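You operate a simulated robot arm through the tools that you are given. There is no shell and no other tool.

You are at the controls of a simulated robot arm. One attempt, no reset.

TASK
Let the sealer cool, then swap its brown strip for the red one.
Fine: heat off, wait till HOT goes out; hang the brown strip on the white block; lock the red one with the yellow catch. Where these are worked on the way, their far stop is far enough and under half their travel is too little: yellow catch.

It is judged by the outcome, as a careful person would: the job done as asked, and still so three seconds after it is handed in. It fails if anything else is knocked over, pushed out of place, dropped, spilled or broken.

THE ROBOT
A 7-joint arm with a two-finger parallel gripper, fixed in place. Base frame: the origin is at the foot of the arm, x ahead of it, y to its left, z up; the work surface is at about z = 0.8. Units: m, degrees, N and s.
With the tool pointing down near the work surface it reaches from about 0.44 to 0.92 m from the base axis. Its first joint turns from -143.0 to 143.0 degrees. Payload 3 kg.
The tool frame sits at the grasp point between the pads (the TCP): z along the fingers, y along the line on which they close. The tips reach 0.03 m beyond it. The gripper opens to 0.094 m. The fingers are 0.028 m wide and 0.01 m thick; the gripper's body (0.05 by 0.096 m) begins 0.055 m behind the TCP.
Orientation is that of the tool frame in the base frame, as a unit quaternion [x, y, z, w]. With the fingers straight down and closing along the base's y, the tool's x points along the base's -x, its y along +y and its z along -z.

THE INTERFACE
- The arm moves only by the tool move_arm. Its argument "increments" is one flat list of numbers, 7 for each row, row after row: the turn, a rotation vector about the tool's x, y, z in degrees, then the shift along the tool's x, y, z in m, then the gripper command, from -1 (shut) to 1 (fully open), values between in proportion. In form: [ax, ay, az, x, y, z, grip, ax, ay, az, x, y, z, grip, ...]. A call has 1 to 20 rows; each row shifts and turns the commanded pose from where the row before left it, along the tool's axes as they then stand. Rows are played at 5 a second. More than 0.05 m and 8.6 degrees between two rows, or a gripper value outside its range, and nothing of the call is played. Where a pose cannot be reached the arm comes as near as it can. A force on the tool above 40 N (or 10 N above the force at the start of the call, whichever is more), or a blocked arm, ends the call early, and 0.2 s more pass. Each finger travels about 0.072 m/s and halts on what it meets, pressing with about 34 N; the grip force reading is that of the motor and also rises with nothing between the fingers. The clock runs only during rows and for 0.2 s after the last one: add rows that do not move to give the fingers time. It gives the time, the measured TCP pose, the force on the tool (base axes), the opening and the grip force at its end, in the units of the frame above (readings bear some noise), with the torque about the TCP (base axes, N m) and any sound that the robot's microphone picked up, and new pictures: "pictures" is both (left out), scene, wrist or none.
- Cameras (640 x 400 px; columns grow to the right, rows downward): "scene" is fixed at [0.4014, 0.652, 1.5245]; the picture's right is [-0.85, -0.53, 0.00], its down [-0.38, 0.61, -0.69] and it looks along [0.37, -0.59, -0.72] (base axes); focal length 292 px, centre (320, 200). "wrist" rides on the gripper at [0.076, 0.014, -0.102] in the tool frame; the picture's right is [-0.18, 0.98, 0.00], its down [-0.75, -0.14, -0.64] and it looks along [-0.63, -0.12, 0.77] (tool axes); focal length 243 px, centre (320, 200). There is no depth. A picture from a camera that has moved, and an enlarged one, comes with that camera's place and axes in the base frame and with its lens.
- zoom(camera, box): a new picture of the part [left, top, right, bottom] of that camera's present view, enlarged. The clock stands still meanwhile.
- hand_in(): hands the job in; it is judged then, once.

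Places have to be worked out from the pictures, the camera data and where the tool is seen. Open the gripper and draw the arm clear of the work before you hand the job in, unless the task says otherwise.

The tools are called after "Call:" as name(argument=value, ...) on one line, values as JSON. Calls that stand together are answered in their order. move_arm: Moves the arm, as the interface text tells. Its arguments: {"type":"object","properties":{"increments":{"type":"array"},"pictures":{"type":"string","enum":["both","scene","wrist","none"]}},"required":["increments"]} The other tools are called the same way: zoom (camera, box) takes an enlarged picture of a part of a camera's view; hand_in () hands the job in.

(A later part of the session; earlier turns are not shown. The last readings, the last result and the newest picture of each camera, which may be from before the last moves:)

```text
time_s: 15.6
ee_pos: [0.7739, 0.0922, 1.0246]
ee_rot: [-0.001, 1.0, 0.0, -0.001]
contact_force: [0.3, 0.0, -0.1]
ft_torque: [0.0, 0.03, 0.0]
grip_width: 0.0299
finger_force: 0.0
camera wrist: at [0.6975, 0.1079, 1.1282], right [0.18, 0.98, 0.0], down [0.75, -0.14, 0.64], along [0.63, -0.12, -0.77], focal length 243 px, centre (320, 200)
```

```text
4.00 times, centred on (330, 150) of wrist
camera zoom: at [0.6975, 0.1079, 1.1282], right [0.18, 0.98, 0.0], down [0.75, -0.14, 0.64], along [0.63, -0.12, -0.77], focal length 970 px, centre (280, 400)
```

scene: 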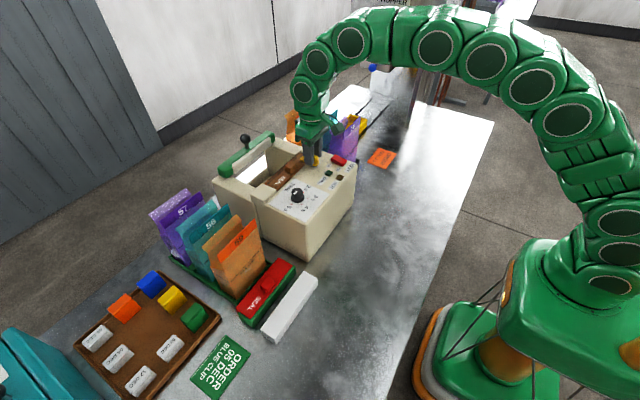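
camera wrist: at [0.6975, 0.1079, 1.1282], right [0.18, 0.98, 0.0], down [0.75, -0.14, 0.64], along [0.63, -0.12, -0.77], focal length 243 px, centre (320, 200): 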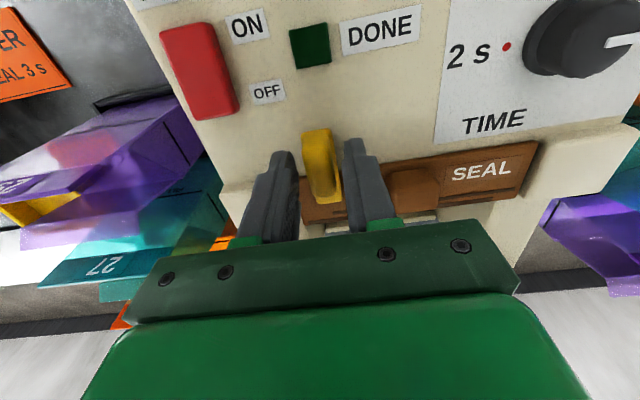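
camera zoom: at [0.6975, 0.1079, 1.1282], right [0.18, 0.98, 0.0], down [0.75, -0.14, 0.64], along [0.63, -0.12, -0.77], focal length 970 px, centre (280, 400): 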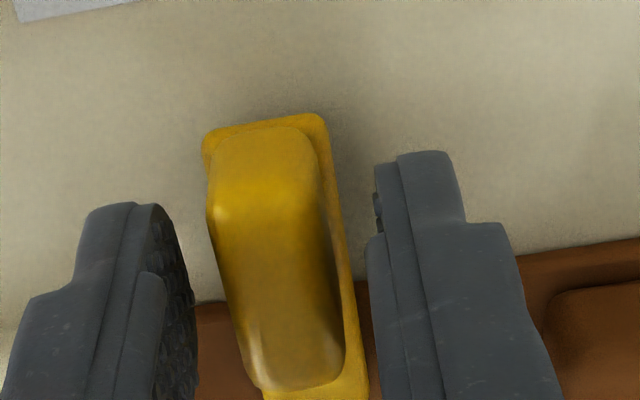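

The handle sits centred between the fingers, so I close on it and read the forces.

Call:
move_arm(increments=[0, 0, 0, 0, 0, 0, -1, 0, 0, 0, 0, 0, 0, -1, 0, 0, 0, 0, 0, 0, -1], pictures="wrist")

```text
time_s: 16.4
ee_pos: [0.7734, 0.0921, 1.0241]
ee_rot: [0.0, 1.0, 0.0, -0.001]
contact_force: [-1.0, -3.3, -0.9]
ft_torque: [-0.03, 0.14, 0.02]
grip_width: 0.0157
finger_force: 45.1
camera wrist: at [0.6975, 0.1077, 1.1283], right [0.18, 0.98, 0.0], down [0.75, -0.14, 0.64], along [0.63, -0.12, -0.77], focal length 243 px, centre (320, 200)
```

wrist: 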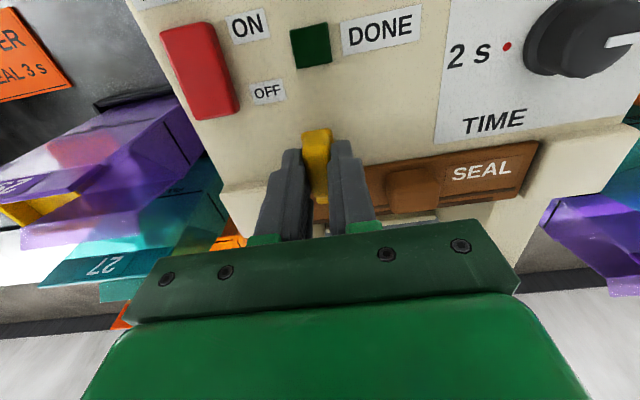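

The handle is gripped (15.7 mm wide). The ear blocks a swing toward -y, so it should turn toward +y (counter-clockwise from above, i.e. negative about tool z); I try a gentle 10° and read the reaction.

Call:
move_arm(increments=[0, 0, -5, 0, 0, 0, -1, 0, 0, -5, 0, 0, 0, -1, 0, 0, 0, 0, 0, 0, -1], pictures="wrist")

```text
time_s: 17.2
ee_pos: [0.7733, 0.0928, 1.0253]
ee_rot: [-0.09, 0.996, 0.0, -0.002]
contact_force: [-24.2, -6.2, 7.4]
ft_torque: [-0.26, 1.31, -0.01]
grip_width: 0.0158
finger_force: 45.0
camera wrist: at [0.6964, 0.0941, 1.1284], right [0.01, 1.0, 0.0], down [0.77, -0.01, 0.64], along [0.64, -0.01, -0.77], focal length 243 px, centre (320, 200)
```

wrist: 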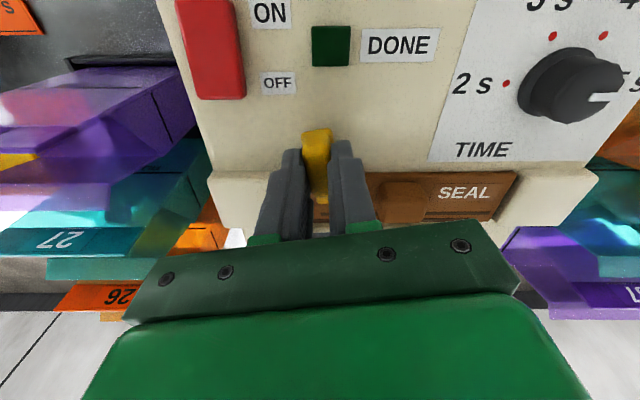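

The gripper turned 10° but there is a 24 N push along -x. I zoom to see whether the catch really turned with it.

Call:
zoom(camera="wrist", box=[260, 100, 400, 200])

Call:
zoom(camera="scene", box=[280, 130, 340, 180])

```text
4.00 times, centred on (330, 150) of wrist
camera zoom: at [0.6964, 0.0941, 1.1284], right [0.01, 1.0, 0.0], down [0.77, -0.01, 0.64], along [0.64, -0.01, -0.77], focal length 970 px, centre (280, 400)
```

zoom: 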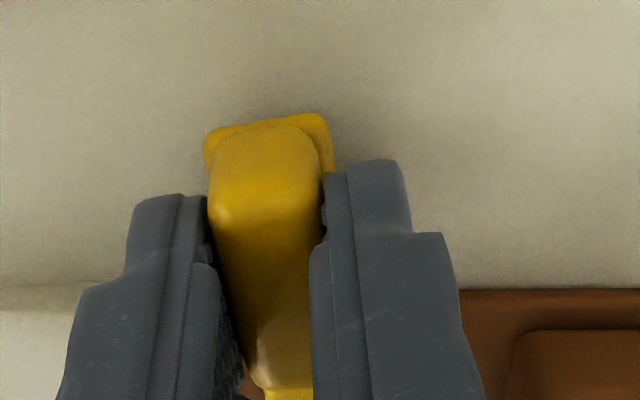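

```text
8.00 times, centred on (310, 155) of scene
camera zoom: at [0.4014, 0.652, 1.5245], right [-0.85, -0.53, 0.0], down [-0.38, 0.61, -0.69], along [0.37, -0.59, -0.72], focal length 2338 px, centre (400, 560)
```

zoom: 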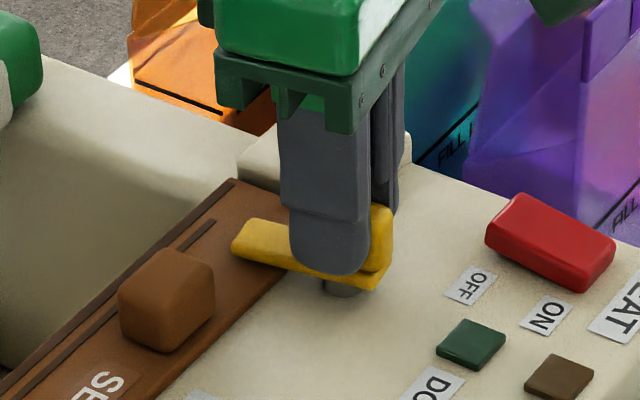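

The catch does turn with the gripper toward +y. The side force suggests my turning centre is slightly off, so I continue with another 10° while easing about 1 mm toward -x and watch the force.

Call:
move_arm(increments=[0, 0, 0, 0.001, 0, -0.0005, -1, 0, 0, -5, 0, 0, 0, -1, 0, 0, -5, 0, 0, 0, -1, 0, 0, 0, 0, 0, 0, -1], pictures="wrist")

Call:
zoom(camera="scene", box=[280, 130, 340, 180])

```text
time_s: 18.2
ee_pos: [0.7724, 0.0917, 1.025]
ee_rot: [-0.175, 0.984, 0.001, 0.001]
contact_force: [-8.6, -2.0, -5.4]
ft_torque: [-0.02, -0.21, 0.02]
grip_width: 0.016
finger_force: 45.1
camera wrist: at [0.6973, 0.0804, 1.1282], right [-0.17, 0.99, 0.0], down [0.76, 0.13, 0.64], along [0.63, 0.11, -0.77], focal length 243 px, centre (320, 200)
```

wrist: 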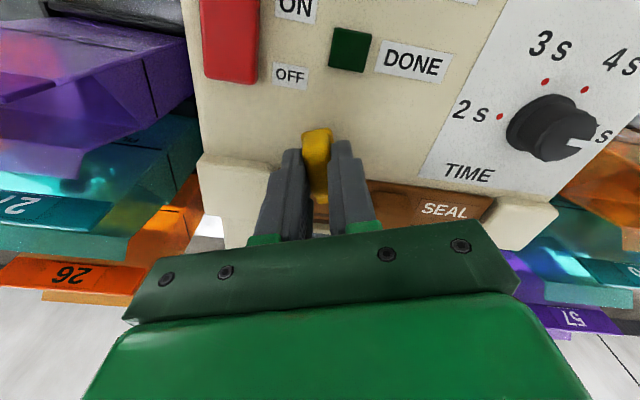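

```text
8.00 times, centred on (310, 155) of scene
camera zoom: at [0.4014, 0.652, 1.5245], right [-0.85, -0.53, 0.0], down [-0.38, 0.61, -0.69], along [0.37, -0.59, -0.72], focal length 2338 px, centre (400, 560)
```

zoom: 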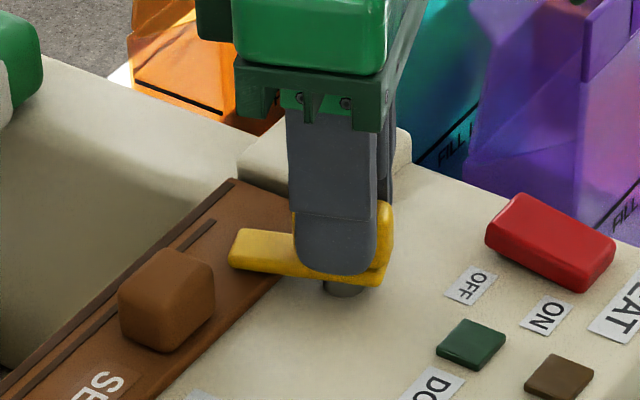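

The force has eased and the catch has turned about 20°. I continue turning another 35° in small steps.

Call:
move_arm(increments=[0, 0, -6, 0.0003, 0, 0, -1, 0, 0, -6, 0, 0, 0, -1, 0, 0, -6, 0, 0, 0, -1, 0, 0, -6, 0, 0, 0, -1, 0, 0, -6, 0, 0, 0, -1, 0, 0, -5, 0, 0, 0, -1, 0, 0, 0, 0, 0, 0, -1], pictures="wrist")

Call:
zoom(camera="scene", box=[280, 130, 340, 180])

```text
time_s: 19.8
ee_pos: [0.7745, 0.0913, 1.0258]
ee_rot: [-0.462, 0.887, 0.0, 0.0]
contact_force: [14.4, -14.7, -0.2]
ft_torque: [-1.11, 0.25, -0.03]
grip_width: 0.0156
finger_force: 45.0
camera wrist: at [0.7186, 0.0388, 1.1282], right [-0.7, 0.71, 0.0], down [0.55, 0.54, 0.64], along [0.46, 0.45, -0.77], focal length 243 px, centre (320, 200)
```

wrist: 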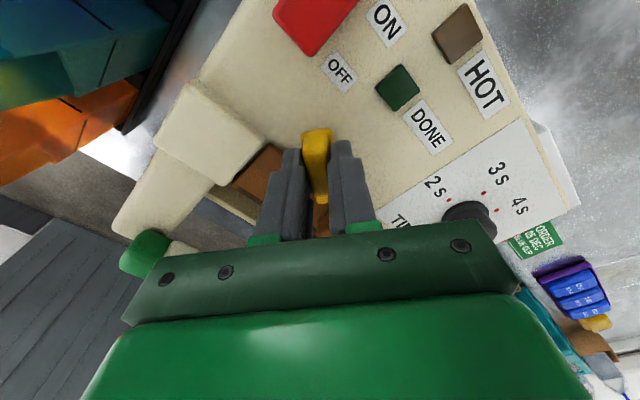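

```text
8.00 times, centred on (310, 155) of scene
camera zoom: at [0.4014, 0.652, 1.5245], right [-0.85, -0.53, 0.0], down [-0.38, 0.61, -0.69], along [0.37, -0.59, -0.72], focal length 2338 px, centre (400, 560)
```

zoom: 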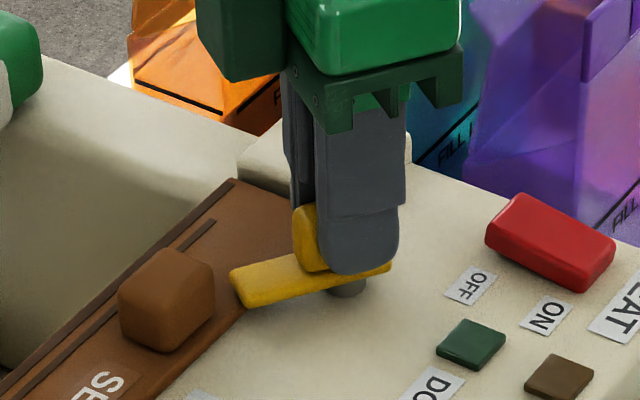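

The catch has turned about 55° and its finger is nearly clear of the strip. I correct the centre by 1 mm and turn about 35° more, toward its far stop.

Call:
move_arm(increments=[0, 0, 0, 0.0002, -0.001, 0, -1, 0, 0, -6, 0, 0, 0, -1, 0, 0, -6, 0, 0, 0, -1, 0, 0, -6, 0, 0, 0, -1, 0, 0, -6, 0, 0, 0, -1, 0, 0, -6, 0, 0, 0, -1, 0, 0, -5, 0, 0, 0, -1, 0, 0, 0, 0, 0, 0, -1], pictures="wrist")

Call:
zoom(camera="scene", box=[280, 130, 340, 180])

```text
time_s: 21.6
ee_pos: [0.773, 0.0915, 1.0247]
ee_rot: [0.709, -0.706, -0.001, 0.0]
contact_force: [0.3, -0.1, -4.6]
ft_torque: [-0.64, -0.13, -0.14]
grip_width: 0.0157
finger_force: 44.9
camera wrist: at [0.7605, 0.0166, 1.1281], right [-0.98, 0.18, 0.0], down [0.14, 0.75, 0.64], along [0.11, 0.63, -0.77], focal length 243 px, centre (320, 200)
```

wrist: 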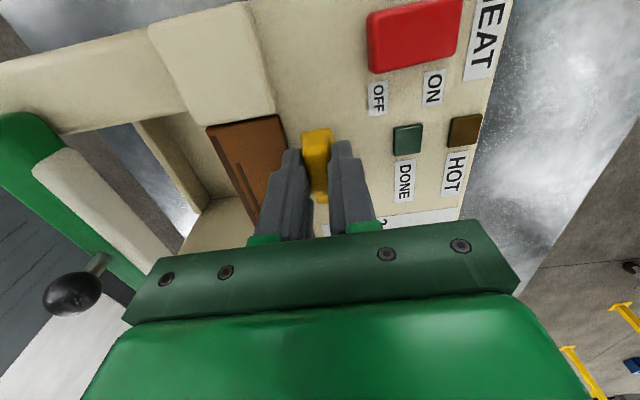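

```text
8.00 times, centred on (310, 155) of scene
camera zoom: at [0.4014, 0.652, 1.5245], right [-0.85, -0.53, 0.0], down [-0.38, 0.61, -0.69], along [0.37, -0.59, -0.72], focal length 2338 px, centre (400, 560)
```

zoom: 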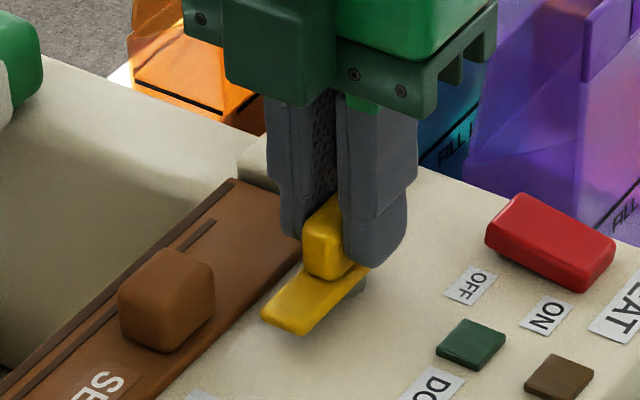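

The catch finger is now at about 90° and clear of the strip, lying parallel to it. I open slightly, lift straight up, then turn the wrist back and take a viewpoint over the brown strip's knob.

Call:
move_arm(increments=[0, 0, 0, 0, 0, 0, -0.5, 0, 0, 0, 0, 0, 0, -0.5, 0, 0, 0, 0, 0, -0.03, -0.5, 0, 0, 0, 0, 0, -0.04, -0.4, 0, 0, 8.2, 0, 0, 0, 0, 0, 0, 8.2, 0, 0, 0, 0, 0, 0, 8.2, 0, 0, 0, 0, 0, 0, 8.2, 0, 0, 0, 0, 0, 0, 8.2, 0, 0, 0, 0, 0, 0, 8.2, 0, 0, 0, 0, 0, 0, 8.2, 0, 0, 0, 0.5, 0, 0, 8.2, 0, 0, 0, 0.5, 0, 0, 8.2, 0, 0, 0, 0.5, 0, 0, 8.2, 0, 0, 0, 1, 0, 0, 8.2, 0, 0, 0, 1, 0, 0, 0, 0.02, 0.038, 0, 1, 0, 0, 0, 0.022, 0.038, 0.008, 1, 0, 0, 0, 0, 0, 0, 1])

Call:
zoom(camera="wrist", box=[220, 110, 420, 240])

Call:
zoom(camera="scene", box=[250, 140, 340, 200])

```text
time_s: 25.4
ee_pos: [0.7331, 0.1666, 1.086]
ee_rot: [0.001, 1.0, 0.0, -0.001]
contact_force: [-0.6, -0.1, -0.8]
ft_torque: [-0.02, 0.01, 0.02]
grip_width: 0.0942
finger_force: 0.1
camera wrist: at [0.6561, 0.1824, 1.19], right [0.19, 0.98, 0.0], down [0.75, -0.14, 0.64], along [0.63, -0.12, -0.77], focal length 243 px, centre (320, 200)
```

scene: 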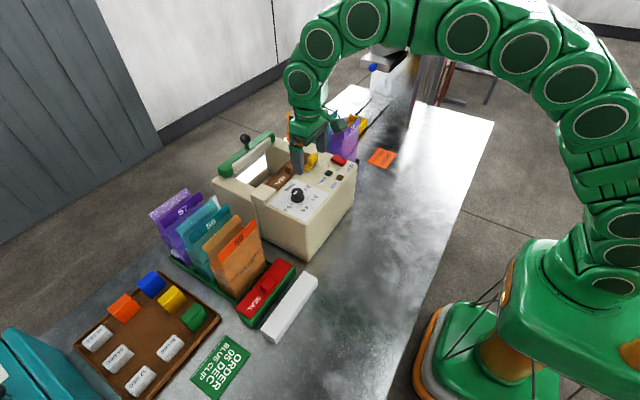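
wrist: 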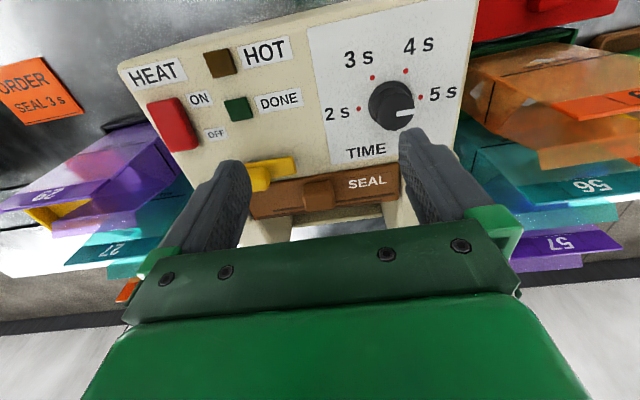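

```text
3.08 times, centred on (320, 175) of wrist
camera zoom: at [0.6561, 0.1824, 1.19], right [0.19, 0.98, 0.0], down [0.75, -0.14, 0.64], along [0.63, -0.12, -0.77], focal length 746 px, centre (320, 277)
```

zoom: 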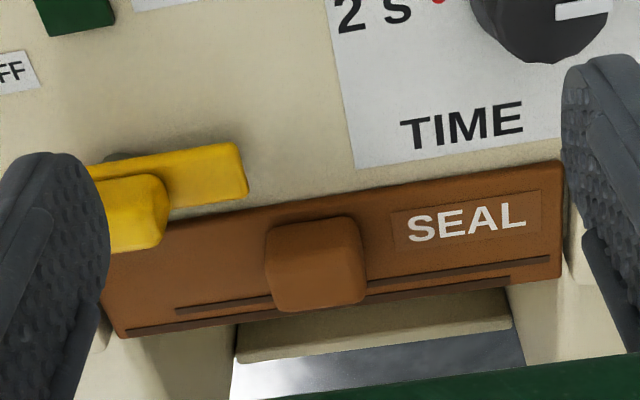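

```text
6.67 times, centred on (295, 170) of scene
camera zoom: at [0.4014, 0.652, 1.5245], right [-0.85, -0.53, 0.0], down [-0.38, 0.61, -0.69], along [0.37, -0.59, -0.72], focal length 1948 px, centre (487, 400)
```

zoom: 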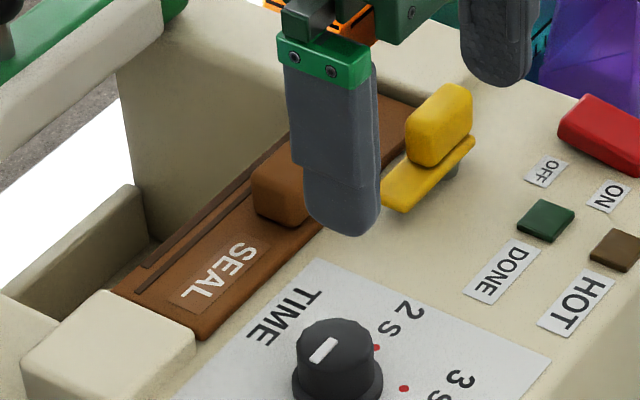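

The strip is free: it spans x 0.793–0.840 and y 0.072–0.236, with its knob centred at (0.8125, 0.153), about 32 mm long in y. I hover over the knob with a 56 mm opening before going down.

Call:
move_arm(increments=[0, 0, 0, -0.0397, -0.0068, 0.01, 0.19, 0, 0, 0, -0.0397, -0.0068, 0.01, 0.19, 0, 0, 0, 0, 0, 0.015, 0.19, 0, 0, 0, 0, 0, 0.015, 0.19, 0, 0, 0, 0, 0, 0, 0.19])

Call:
zoom(camera="wrist", box=[240, 90, 410, 220])

Call:
zoom(camera="scene", box=[260, 130, 330, 190])

```text
time_s: 26.6
ee_pos: [0.813, 0.1531, 1.0367]
ee_rot: [0.0, 1.0, 0.0, 0.0]
contact_force: [-0.5, -0.2, -0.3]
ft_torque: [-0.03, 0.01, -0.03]
grip_width: 0.0557
finger_force: 0.0
camera wrist: at [0.7375, 0.1682, 1.1397], right [0.19, 0.98, 0.0], down [0.75, -0.14, 0.64], along [0.63, -0.12, -0.77], focal length 243 px, centre (320, 200)
```

scene: 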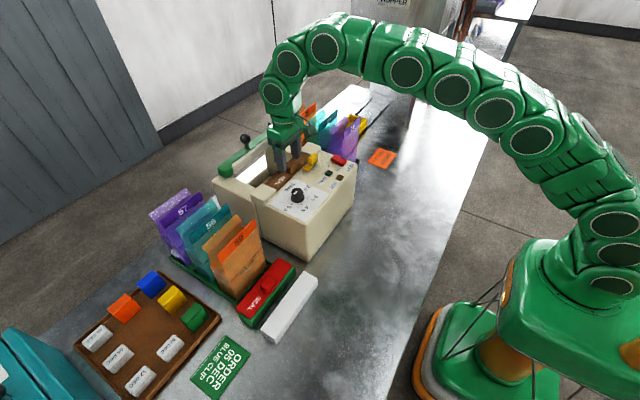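
wrist: 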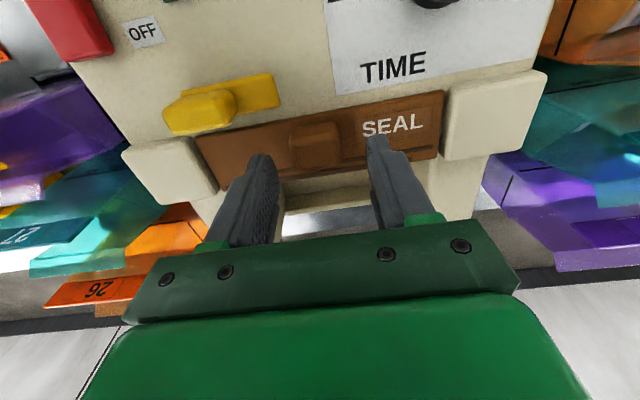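

```text
3.08 times, centred on (325, 155) of wrist
camera zoom: at [0.7375, 0.1682, 1.1397], right [0.19, 0.98, 0.0], down [0.75, -0.14, 0.64], along [0.63, -0.12, -0.77], focal length 746 px, centre (305, 338)
```

zoom: 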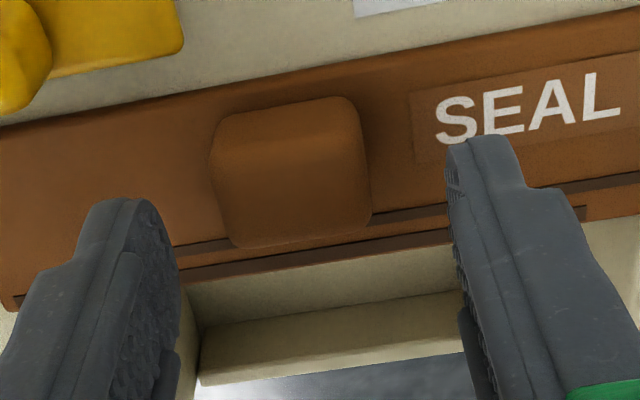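

```text
6.67 times, centred on (295, 160) of scene
camera zoom: at [0.4014, 0.652, 1.5245], right [-0.85, -0.53, 0.0], down [-0.38, 0.61, -0.69], along [0.37, -0.59, -0.72], focal length 1948 px, centre (487, 467)
```

zoom: 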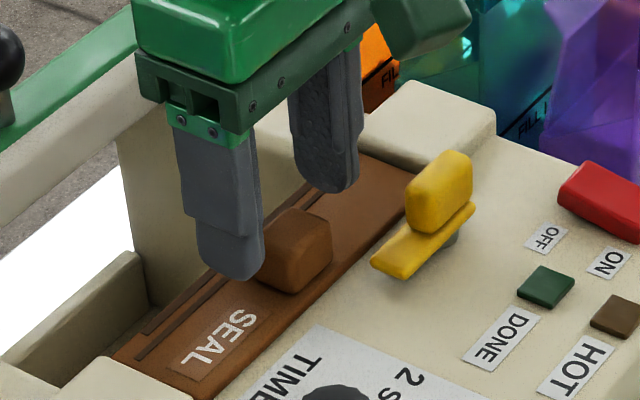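

Both views show the knob centred between the fingers. I lower to tip z ≈ 0.988, just above the strip plate, and close.

Call:
move_arm(increments=[0, 0, 0, 0.001, -0.001, 0.01, 0.19, 0, 0, 0, 0, 0, 0.0085, 0.19, 0, 0, 0, 0, 0, 0, 0.19, 0, 0, 0, 0, 0, 0, -1, 0, 0, 0, 0, 0, 0, -1, 0, 0, 0, 0, 0, 0, -1])

Call:
zoom(camera="scene", box=[260, 130, 330, 190])

Call:
zoom(camera="wrist", box=[240, 90, 410, 220])

```text
time_s: 28.0
ee_pos: [0.8127, 0.1511, 1.0169]
ee_rot: [0.002, 1.0, 0.0, -0.001]
contact_force: [-0.3, -1.2, 2.3]
ft_torque: [-0.05, 0.02, 0.04]
grip_width: 0.0311
finger_force: 34.3
camera wrist: at [0.7365, 0.1674, 1.1213], right [0.19, 0.98, 0.0], down [0.75, -0.14, 0.64], along [0.63, -0.12, -0.77], focal length 243 px, centre (320, 200)
```

scene: 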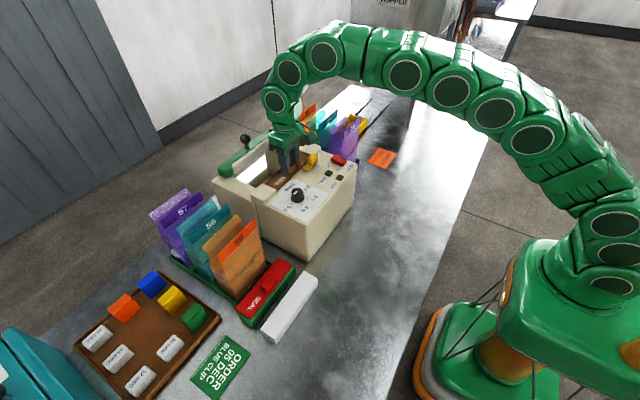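
wrist: 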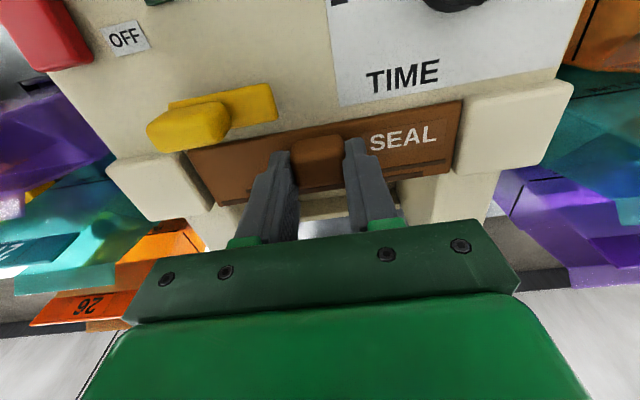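

```text
6.67 times, centred on (295, 160) of scene
camera zoom: at [0.4014, 0.652, 1.5245], right [-0.85, -0.53, 0.0], down [-0.38, 0.61, -0.69], along [0.37, -0.59, -0.72], focal length 1948 px, centre (487, 467)
```

zoom: 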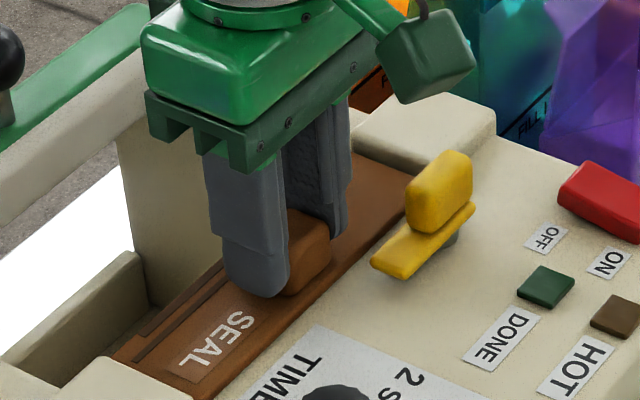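

```text
3.08 times, centred on (325, 155) of wrist
camera zoom: at [0.7365, 0.1674, 1.1213], right [0.19, 0.98, 0.0], down [0.75, -0.14, 0.64], along [0.63, -0.12, -0.77], focal length 746 px, centre (305, 338)
```

zoom: 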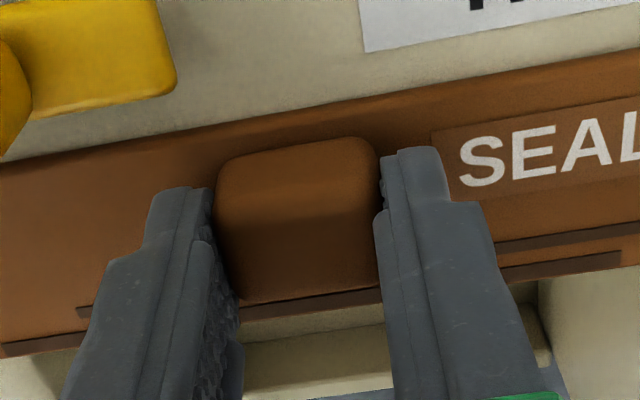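

The brown knob is gripped firmly (31 mm). I lift straight up slowly, watching the force for any snag.

Call:
move_arm(increments=[0, 0, 0, 0, 0, -0.003, -1, 0, 0, 0, 0, 0, -0.005, -1, 0, 0, 0, 0, 0, -0.008, -1, 0, 0, 0, 0, 0, -0.012, -1, 0, 0, 0, 0, 0, -0.02, -1, 0, 0, 0, 0, 0, -0.025, -1, 0, 0, 0, 0, 0, -0.03, -1, 0, 0, 0, 0, 0, 0, -1])

Call:
zoom(camera="scene", box=[240, 110, 340, 190])

Call:
zoom(camera="wrist", box=[180, 60, 470, 250])

```text
time_s: 29.8
ee_pos: [0.8114, 0.1519, 1.1206]
ee_rot: [0.001, 1.0, 0.0, -0.001]
contact_force: [0.0, 0.5, 0.3]
ft_torque: [-0.01, -0.01, -0.01]
grip_width: 0.0311
finger_force: 34.0
camera wrist: at [0.7349, 0.1673, 1.2248], right [0.19, 0.98, 0.0], down [0.75, -0.14, 0.64], along [0.63, -0.12, -0.77], focal length 243 px, centre (320, 200)
```

scene: 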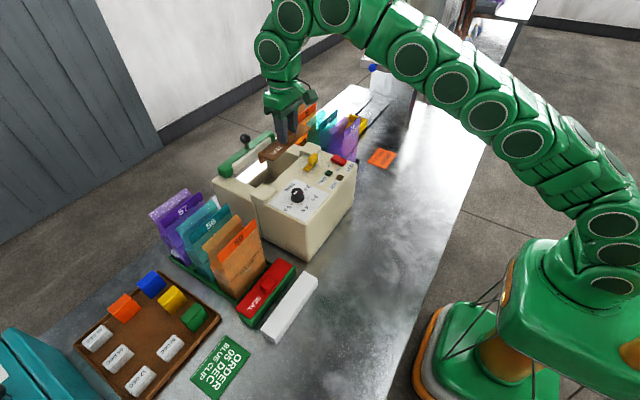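
wrist: 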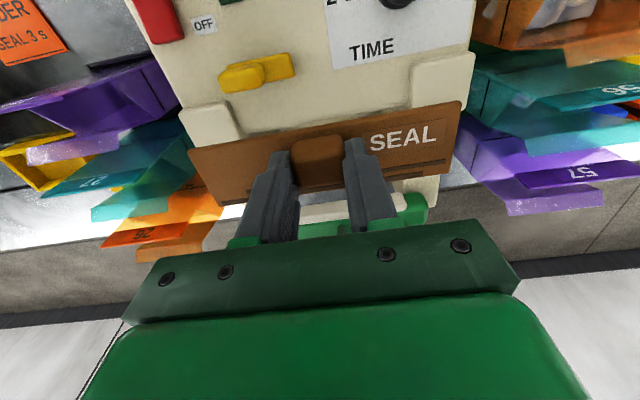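

```text
5.00 times, centred on (290, 150) of scene
camera zoom: at [0.4014, 0.652, 1.5245], right [-0.85, -0.53, 0.0], down [-0.38, 0.61, -0.69], along [0.37, -0.59, -0.72], focal length 1461 px, centre (470, 450)
```

zoom: 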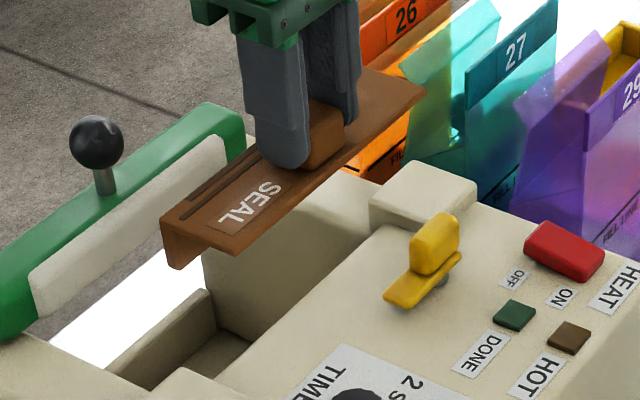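

```text
2.11 times, centred on (325, 155) of wrist
camera zoom: at [0.7349, 0.1673, 1.2248], right [0.19, 0.98, 0.0], down [0.75, -0.14, 0.64], along [0.63, -0.12, -0.77], focal length 511 px, centre (310, 295)
```

zoom: 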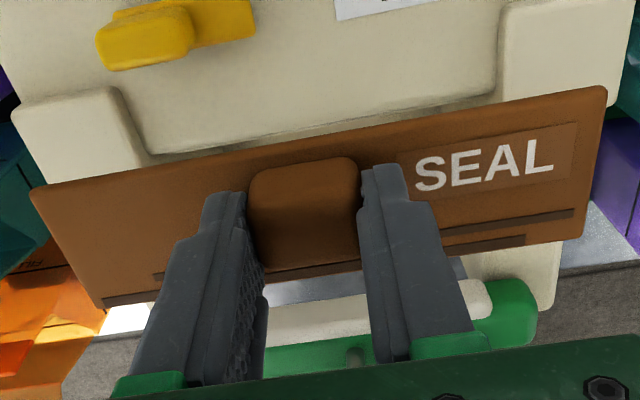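

The strip is out cleanly; it is an L-section with a lip of about 20 mm on its +x side. I carry it high over to above the white block (x 0.610–0.652, y 0.331–0.510, top z ≈ 0.834) and stop well above it to check alignment.

Call:
move_arm(increments=[0, 0, 0, 0.0225, 0.0335, 0, -1, 0, 0, 0, 0.0225, 0.0335, 0, -1, 0, 0, 0, 0.0225, 0.0335, 0, -1, 0, 0, 0, 0.0225, 0.0335, 0, -1, 0, 0, 0, 0.0225, 0.0335, 0, -1, 0, 0, 0, 0.0225, 0.0335, 0, -1, 0, 0, 0, 0.0225, 0.0335, 0, -1, 0, 0, 0, 0.0225, 0.0335, 0, -1, 0, 0, 0, 0, 0, 0.04, -1, 0, 0, 0, 0, 0, 0.04, -1, 0, 0, 0, 0, 0, 0.04, -1, 0, 0, 0, 0, 0, 0.04, -1, 0, 0, 0, 0, 0, 0.03, -1, 0, 0, 0, 0, 0, 0, -1])

Call:
zoom(camera="scene", box=[220, 240, 340, 350])

Call:
zoom(camera="wrist", box=[180, 60, 470, 250])

```text
time_s: 32.8
ee_pos: [0.6304, 0.4198, 0.9323]
ee_rot: [0.001, 1.0, 0.0, -0.001]
contact_force: [0.5, 0.2, -0.2]
ft_torque: [-0.04, 0.0, -0.01]
grip_width: 0.0308
finger_force: 34.1
camera wrist: at [0.5555, 0.4369, 1.0358], right [0.19, 0.98, 0.0], down [0.75, -0.14, 0.64], along [0.63, -0.12, -0.77], focal length 243 px, centre (320, 200)
```

scene: 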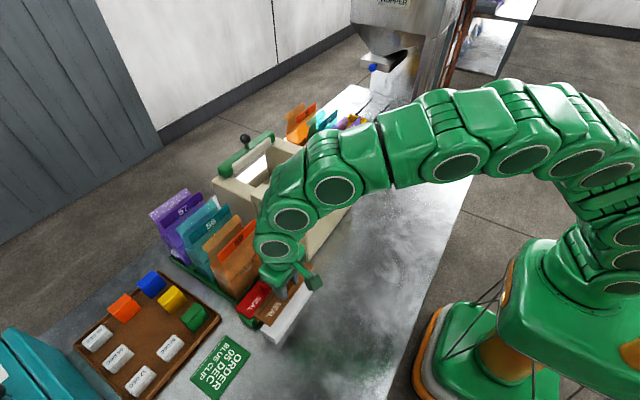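
wrist: 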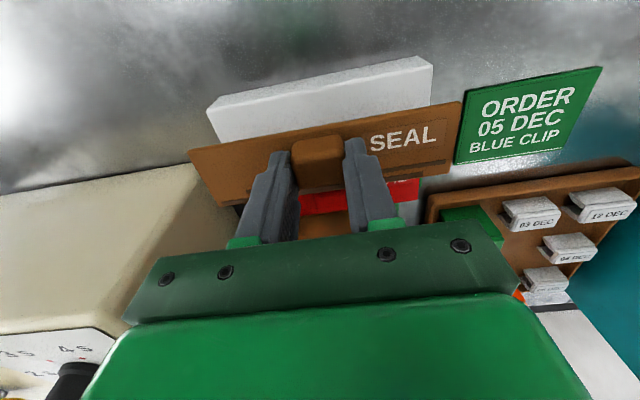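

```text
3.64 times, centred on (280, 295) of scene
camera zoom: at [0.4014, 0.652, 1.5245], right [-0.85, -0.53, 0.0], down [-0.38, 0.61, -0.69], along [0.37, -0.59, -0.72], focal length 1063 px, centre (466, -146)
```

zoom: 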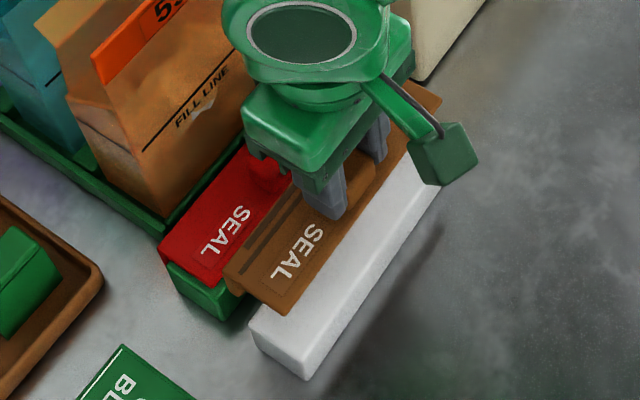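

```text
2.11 times, centred on (325, 155) of wrist
camera zoom: at [0.5555, 0.4369, 1.0358], right [0.19, 0.98, 0.0], down [0.75, -0.14, 0.64], along [0.63, -0.12, -0.77], focal length 511 px, centre (310, 295)
```

zoom: 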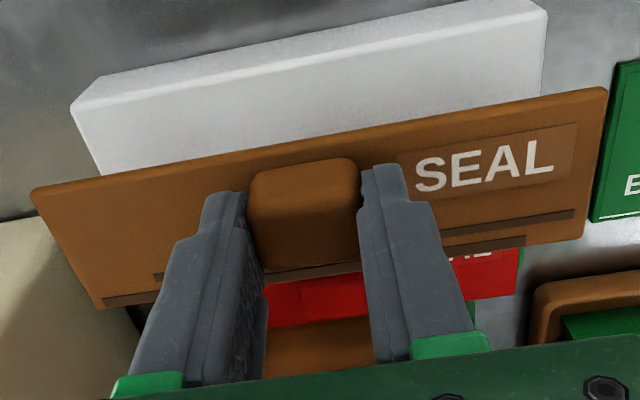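

I zoom on the strip's near end to judge the lip against the white block's +x face.

Call:
zoom(camera="scene", box=[265, 300, 315, 340])

Call:
zoom(camera="wrist", box=[400, 40, 500, 130])

```text
10.00 times, centred on (290, 320) of scene
camera zoom: at [0.4014, 0.652, 1.5245], right [-0.85, -0.53, 0.0], down [-0.38, 0.61, -0.69], along [0.37, -0.59, -0.72], focal length 2922 px, centre (620, -1000)
```

zoom: 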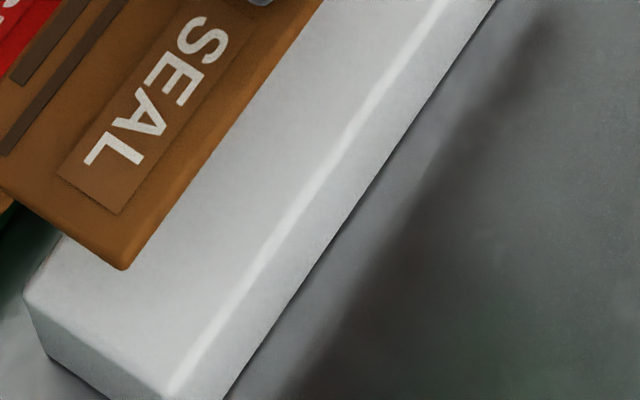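

```text
4.44 times, centred on (450, 85) of wrist
camera zoom: at [0.5555, 0.4369, 1.0358], right [0.19, 0.98, 0.0], down [0.75, -0.14, 0.64], along [0.63, -0.12, -0.77], focal length 1078 px, centre (-258, 711)
```

zoom: 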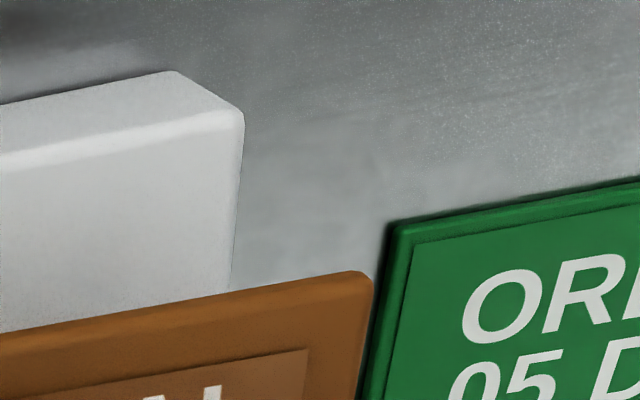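

The lip should clear the block's +x face by about 2 mm. I add 1 mm of margin in +x, centre by -2 mm in y, and lower to just above the block for another look.

Call:
move_arm(increments=[0, 0, 0, -0.001, -0.002, 0.015, -1, 0, 0, 0, 0, 0, 0.015, -1, 0, 0, 0, 0, 0, 0, -1])

Call:
zoom(camera="scene", box=[250, 285, 310, 345])

Call:
zoom(camera="wrist", box=[180, 60, 470, 250])

```text
time_s: 33.6
ee_pos: [0.6319, 0.4194, 0.9022]
ee_rot: [0.001, 1.0, 0.0, -0.001]
contact_force: [0.1, -0.8, -1.0]
ft_torque: [0.03, 0.02, 0.03]
grip_width: 0.0309
finger_force: 34.4
camera wrist: at [0.5569, 0.4352, 1.005], right [0.19, 0.98, 0.0], down [0.75, -0.14, 0.64], along [0.63, -0.12, -0.77], focal length 243 px, centre (320, 200)
```

scene: 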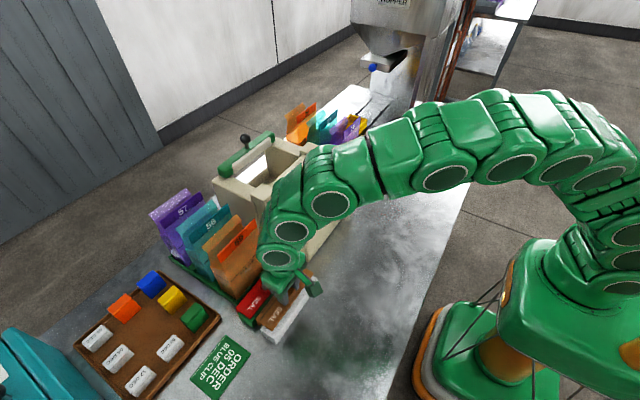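
wrist: 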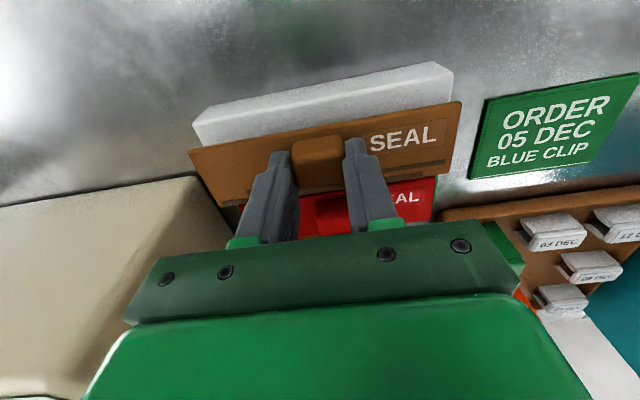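

```text
6.67 times, centred on (280, 315) of scene
camera zoom: at [0.4014, 0.652, 1.5245], right [-0.85, -0.53, 0.0], down [-0.38, 0.61, -0.69], along [0.37, -0.59, -0.72], focal length 1948 px, centre (587, -567)
```

zoom: 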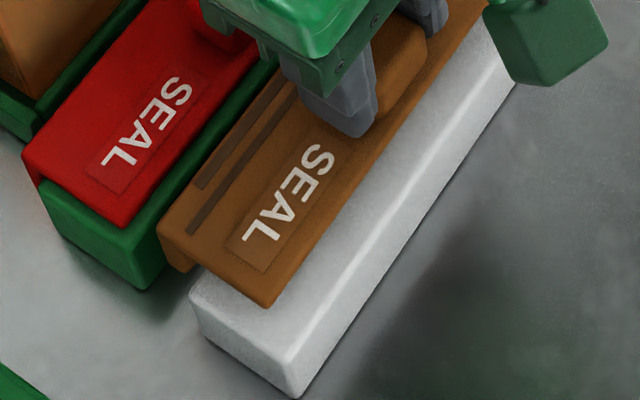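

```text
2.11 times, centred on (325, 155) of wrist
camera zoom: at [0.5569, 0.4352, 1.005], right [0.19, 0.98, 0.0], down [0.75, -0.14, 0.64], along [0.63, -0.12, -0.77], focal length 511 px, centre (310, 295)
```

zoom: 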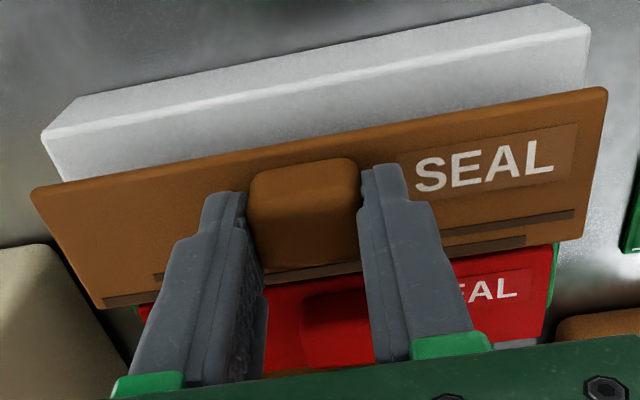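

I zoom further on the lip's end to see its inner edge relative to the block's corner.

Call:
zoom(camera="scene", box=[246, 312, 274, 332])

```text
16.00 times, centred on (260, 322) of scene
camera zoom: at [0.4014, 0.652, 1.5245], right [-0.85, -0.53, 0.0], down [-0.38, 0.61, -0.69], along [0.37, -0.59, -0.72], focal length 4676 px, centre (1280, -1752)
```

zoom: 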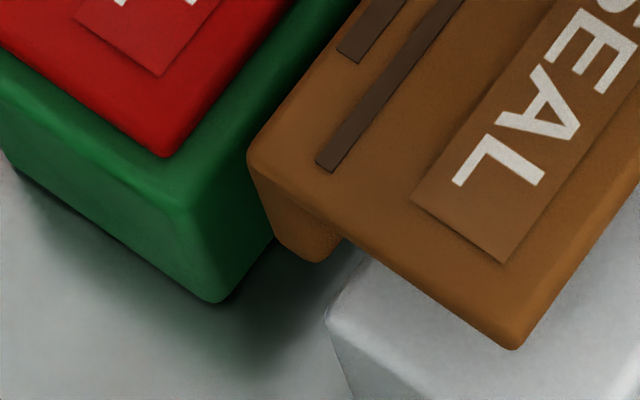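

The lip's inner edge is only about 0.7 mm clear of the block's face, and the red strip sits 5 mm in from its block's -x edge. So I shift 2 mm more in +x while still above, then lower the lip 12 mm slowly beside the block.

Call:
move_arm(increments=[0, 0, 0, -0.002, 0, 0, -1, 0, 0, 0, 0, 0, 0.003, -1, 0, 0, 0, 0, 0, 0.003, -1, 0, 0, 0, 0, 0, 0.003, -1, 0, 0, 0, 0, 0, 0.003, -1, 0, 0, 0, 0, 0, 0, -1])

Call:
zoom(camera="scene", box=[246, 312, 274, 332])

Call:
zoom(camera="wrist", box=[180, 60, 470, 250])

```text
time_s: 35.0
ee_pos: [0.6337, 0.4201, 0.8899]
ee_rot: [0.0, 1.0, 0.0, 0.0]
contact_force: [0.0, -0.5, 1.0]
ft_torque: [0.0, 0.0, 0.05]
grip_width: 0.031
finger_force: 33.9
camera wrist: at [0.5579, 0.4348, 0.9926], right [0.19, 0.98, 0.0], down [0.75, -0.14, 0.64], along [0.63, -0.12, -0.77], focal length 243 px, centre (320, 200)
```

scene: 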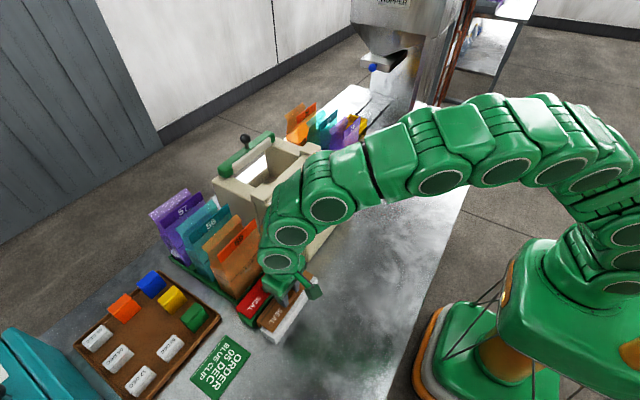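
wrist: 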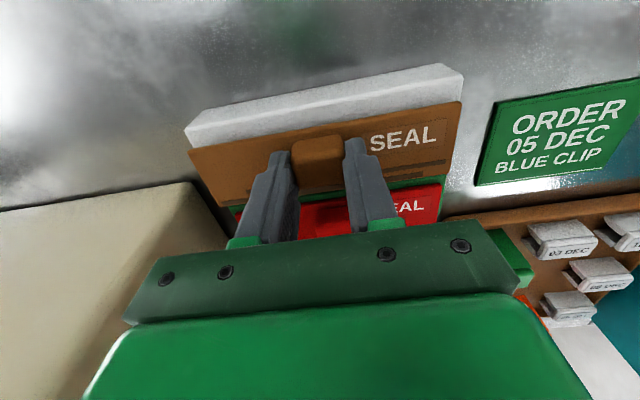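

```text
16.00 times, centred on (260, 322) of scene
camera zoom: at [0.4014, 0.652, 1.5245], right [-0.85, -0.53, 0.0], down [-0.38, 0.61, -0.69], along [0.37, -0.59, -0.72], focal length 4676 px, centre (1280, -1752)
```

zoom: 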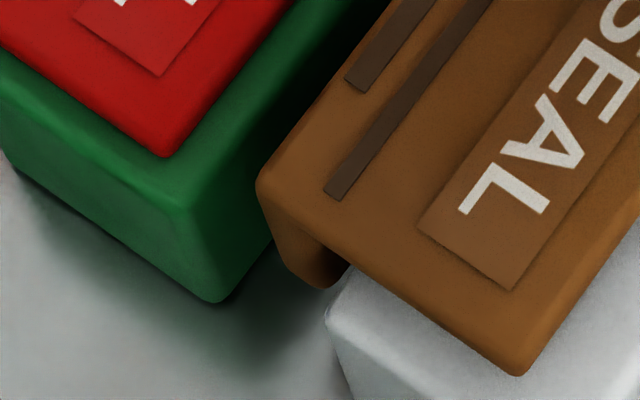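

```text
2.11 times, centred on (325, 155) of wrist
camera zoom: at [0.5579, 0.4348, 0.9926], right [0.19, 0.98, 0.0], down [0.75, -0.14, 0.64], along [0.63, -0.12, -0.77], focal length 511 px, centre (310, 295)
```

zoom: 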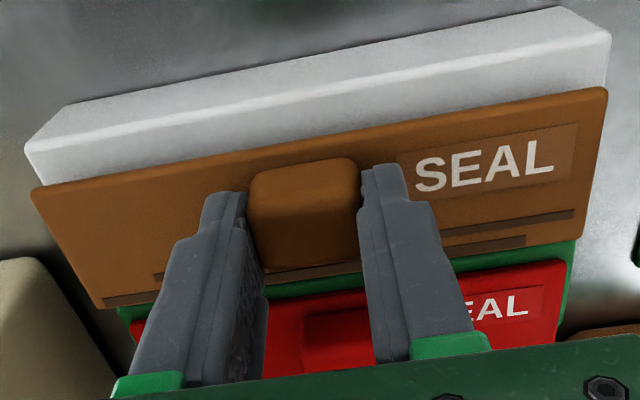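

There is no contact force and the lip is passing beside the block. I continue down to just above seating.

Call:
move_arm(increments=[0, 0, 0, 0, 0, 0.003, -1, 0, 0, 0, 0, 0, 0.003, -1, 0, 0, 0, 0, 0, 0.003, -1, 0, 0, 0, 0, 0, 0.003, -1, 0, 0, 0, 0, 0, 0, -1])

Call:
zoom(camera="scene", box=[246, 316, 276, 340])

Call:
zoom(camera="wrist", box=[180, 60, 470, 250])

```text
time_s: 36.0
ee_pos: [0.6339, 0.4194, 0.88]
ee_rot: [0.001, 1.0, 0.002, 0.001]
contact_force: [-5.2, -3.1, 7.3]
ft_torque: [-0.12, 0.3, 0.0]
grip_width: 0.031
finger_force: 33.4
stopped in row 5: the force on the tool passed its limit at 44 N (the readings are from after the stop); the commanded pose is now the measured one
camera wrist: at [0.5579, 0.435, 0.9831], right [0.19, 0.98, 0.0], down [0.75, -0.14, 0.64], along [0.63, -0.12, -0.77], focal length 243 px, centre (320, 200)
```

scene: 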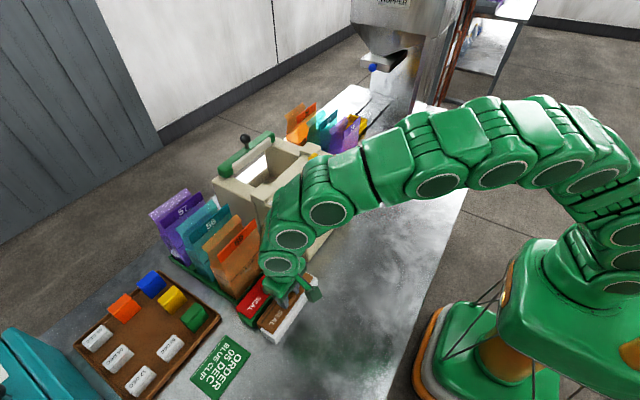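
wrist: 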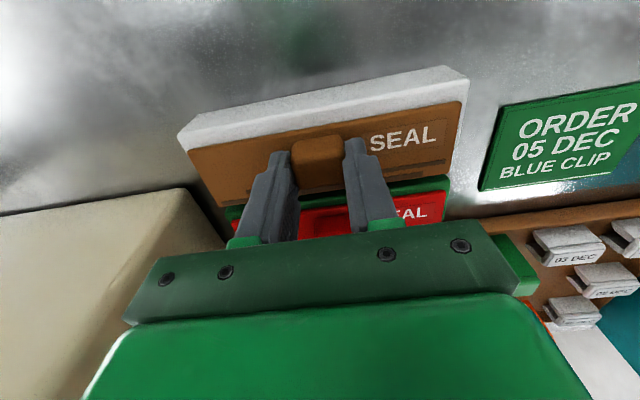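

```text
16.00 times, centred on (261, 328) of scene
camera zoom: at [0.4014, 0.652, 1.5245], right [-0.85, -0.53, 0.0], down [-0.38, 0.61, -0.69], along [0.37, -0.59, -0.72], focal length 4676 px, centre (1264, -1848)
```

zoom: 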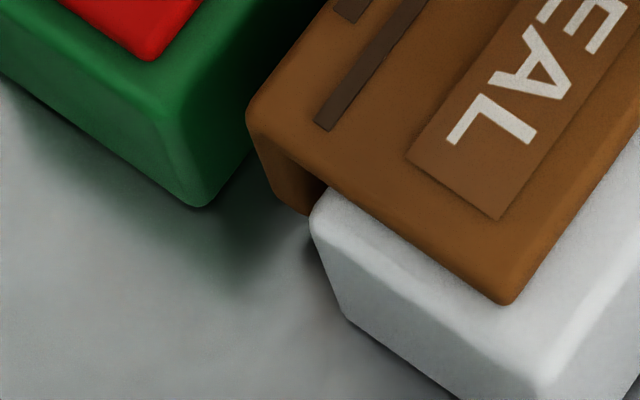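

```text
2.11 times, centred on (325, 155) of wrist
camera zoom: at [0.5579, 0.435, 0.9831], right [0.19, 0.98, 0.0], down [0.75, -0.14, 0.64], along [0.63, -0.12, -0.77], focal length 511 px, centre (310, 295)
```

zoom: 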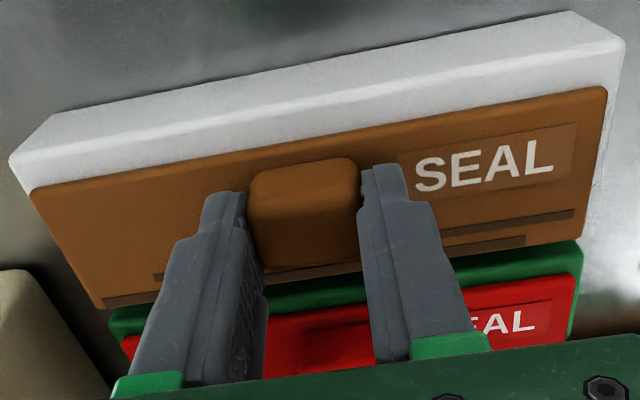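

The strip is seated: contact at TCP z 0.880, plate on top of the white block and lip down its +x side. I release and lift straight up, then look.

Call:
move_arm(increments=[0, 0, 0, 0, 0, -0.0005, -0.2, 0, 0, 0, 0, 0, 0, 0.1, 0, 0, 0, 0, 0, 0, 0.19, 0, 0, 0, 0, 0, -0.01, 0.19, 0, 0, 0, 0, 0, -0.02, 0.19, 0, 0, 0, 0, 0, -0.04, 0.19, 0, 0, 0, 0, 0, -0.03, 0.19, 0, 0, 0, 0, 0, 0, 0.19])

Call:
zoom(camera="scene", box=[225, 250, 335, 350])

Call:
zoom(camera="wrist", box=[180, 60, 470, 250])

```text
time_s: 37.8
ee_pos: [0.6332, 0.4193, 0.979]
ee_rot: [0.001, 1.0, 0.001, 0.0]
contact_force: [0.4, -0.1, -0.1]
ft_torque: [-0.01, 0.0, -0.04]
grip_width: 0.056
finger_force: 0.1
camera wrist: at [0.5572, 0.4341, 1.0825], right [0.19, 0.98, 0.0], down [0.75, -0.14, 0.64], along [0.63, -0.12, -0.77], focal length 243 px, centre (320, 200)
```

scene: 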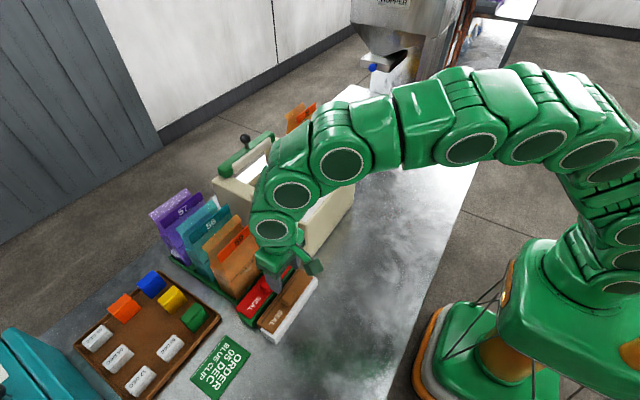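
wrist: 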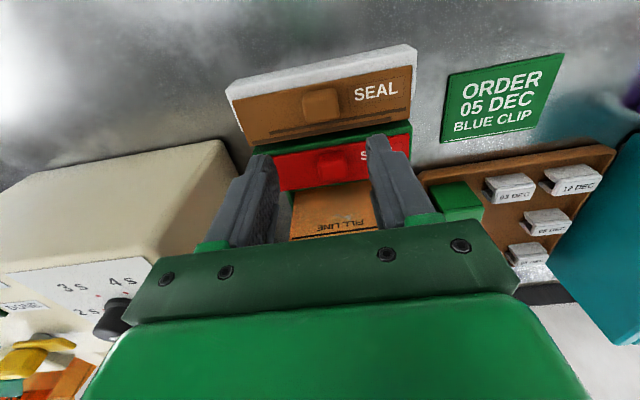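

```text
4.00 times, centred on (280, 300) of scene
camera zoom: at [0.4014, 0.652, 1.5245], right [-0.85, -0.53, 0.0], down [-0.38, 0.61, -0.69], along [0.37, -0.59, -0.72], focal length 1169 px, centre (480, -200)
```

zoom: 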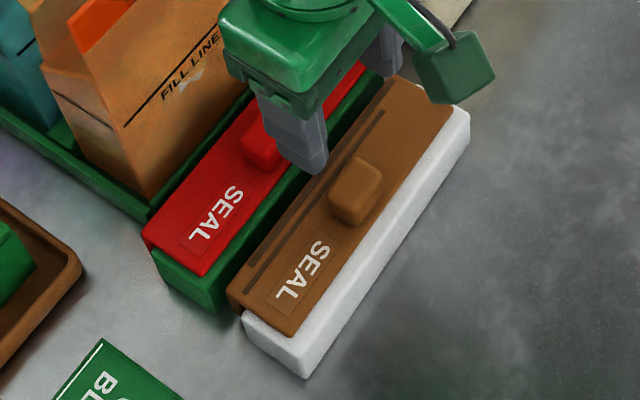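

```text
2.11 times, centred on (325, 155) of wrist
camera zoom: at [0.5572, 0.4341, 1.0825], right [0.19, 0.98, 0.0], down [0.75, -0.14, 0.64], along [0.63, -0.12, -0.77], focal length 511 px, centre (310, 295)
```

zoom: 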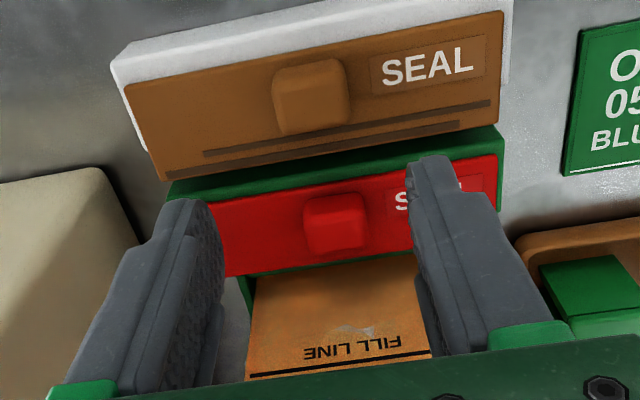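

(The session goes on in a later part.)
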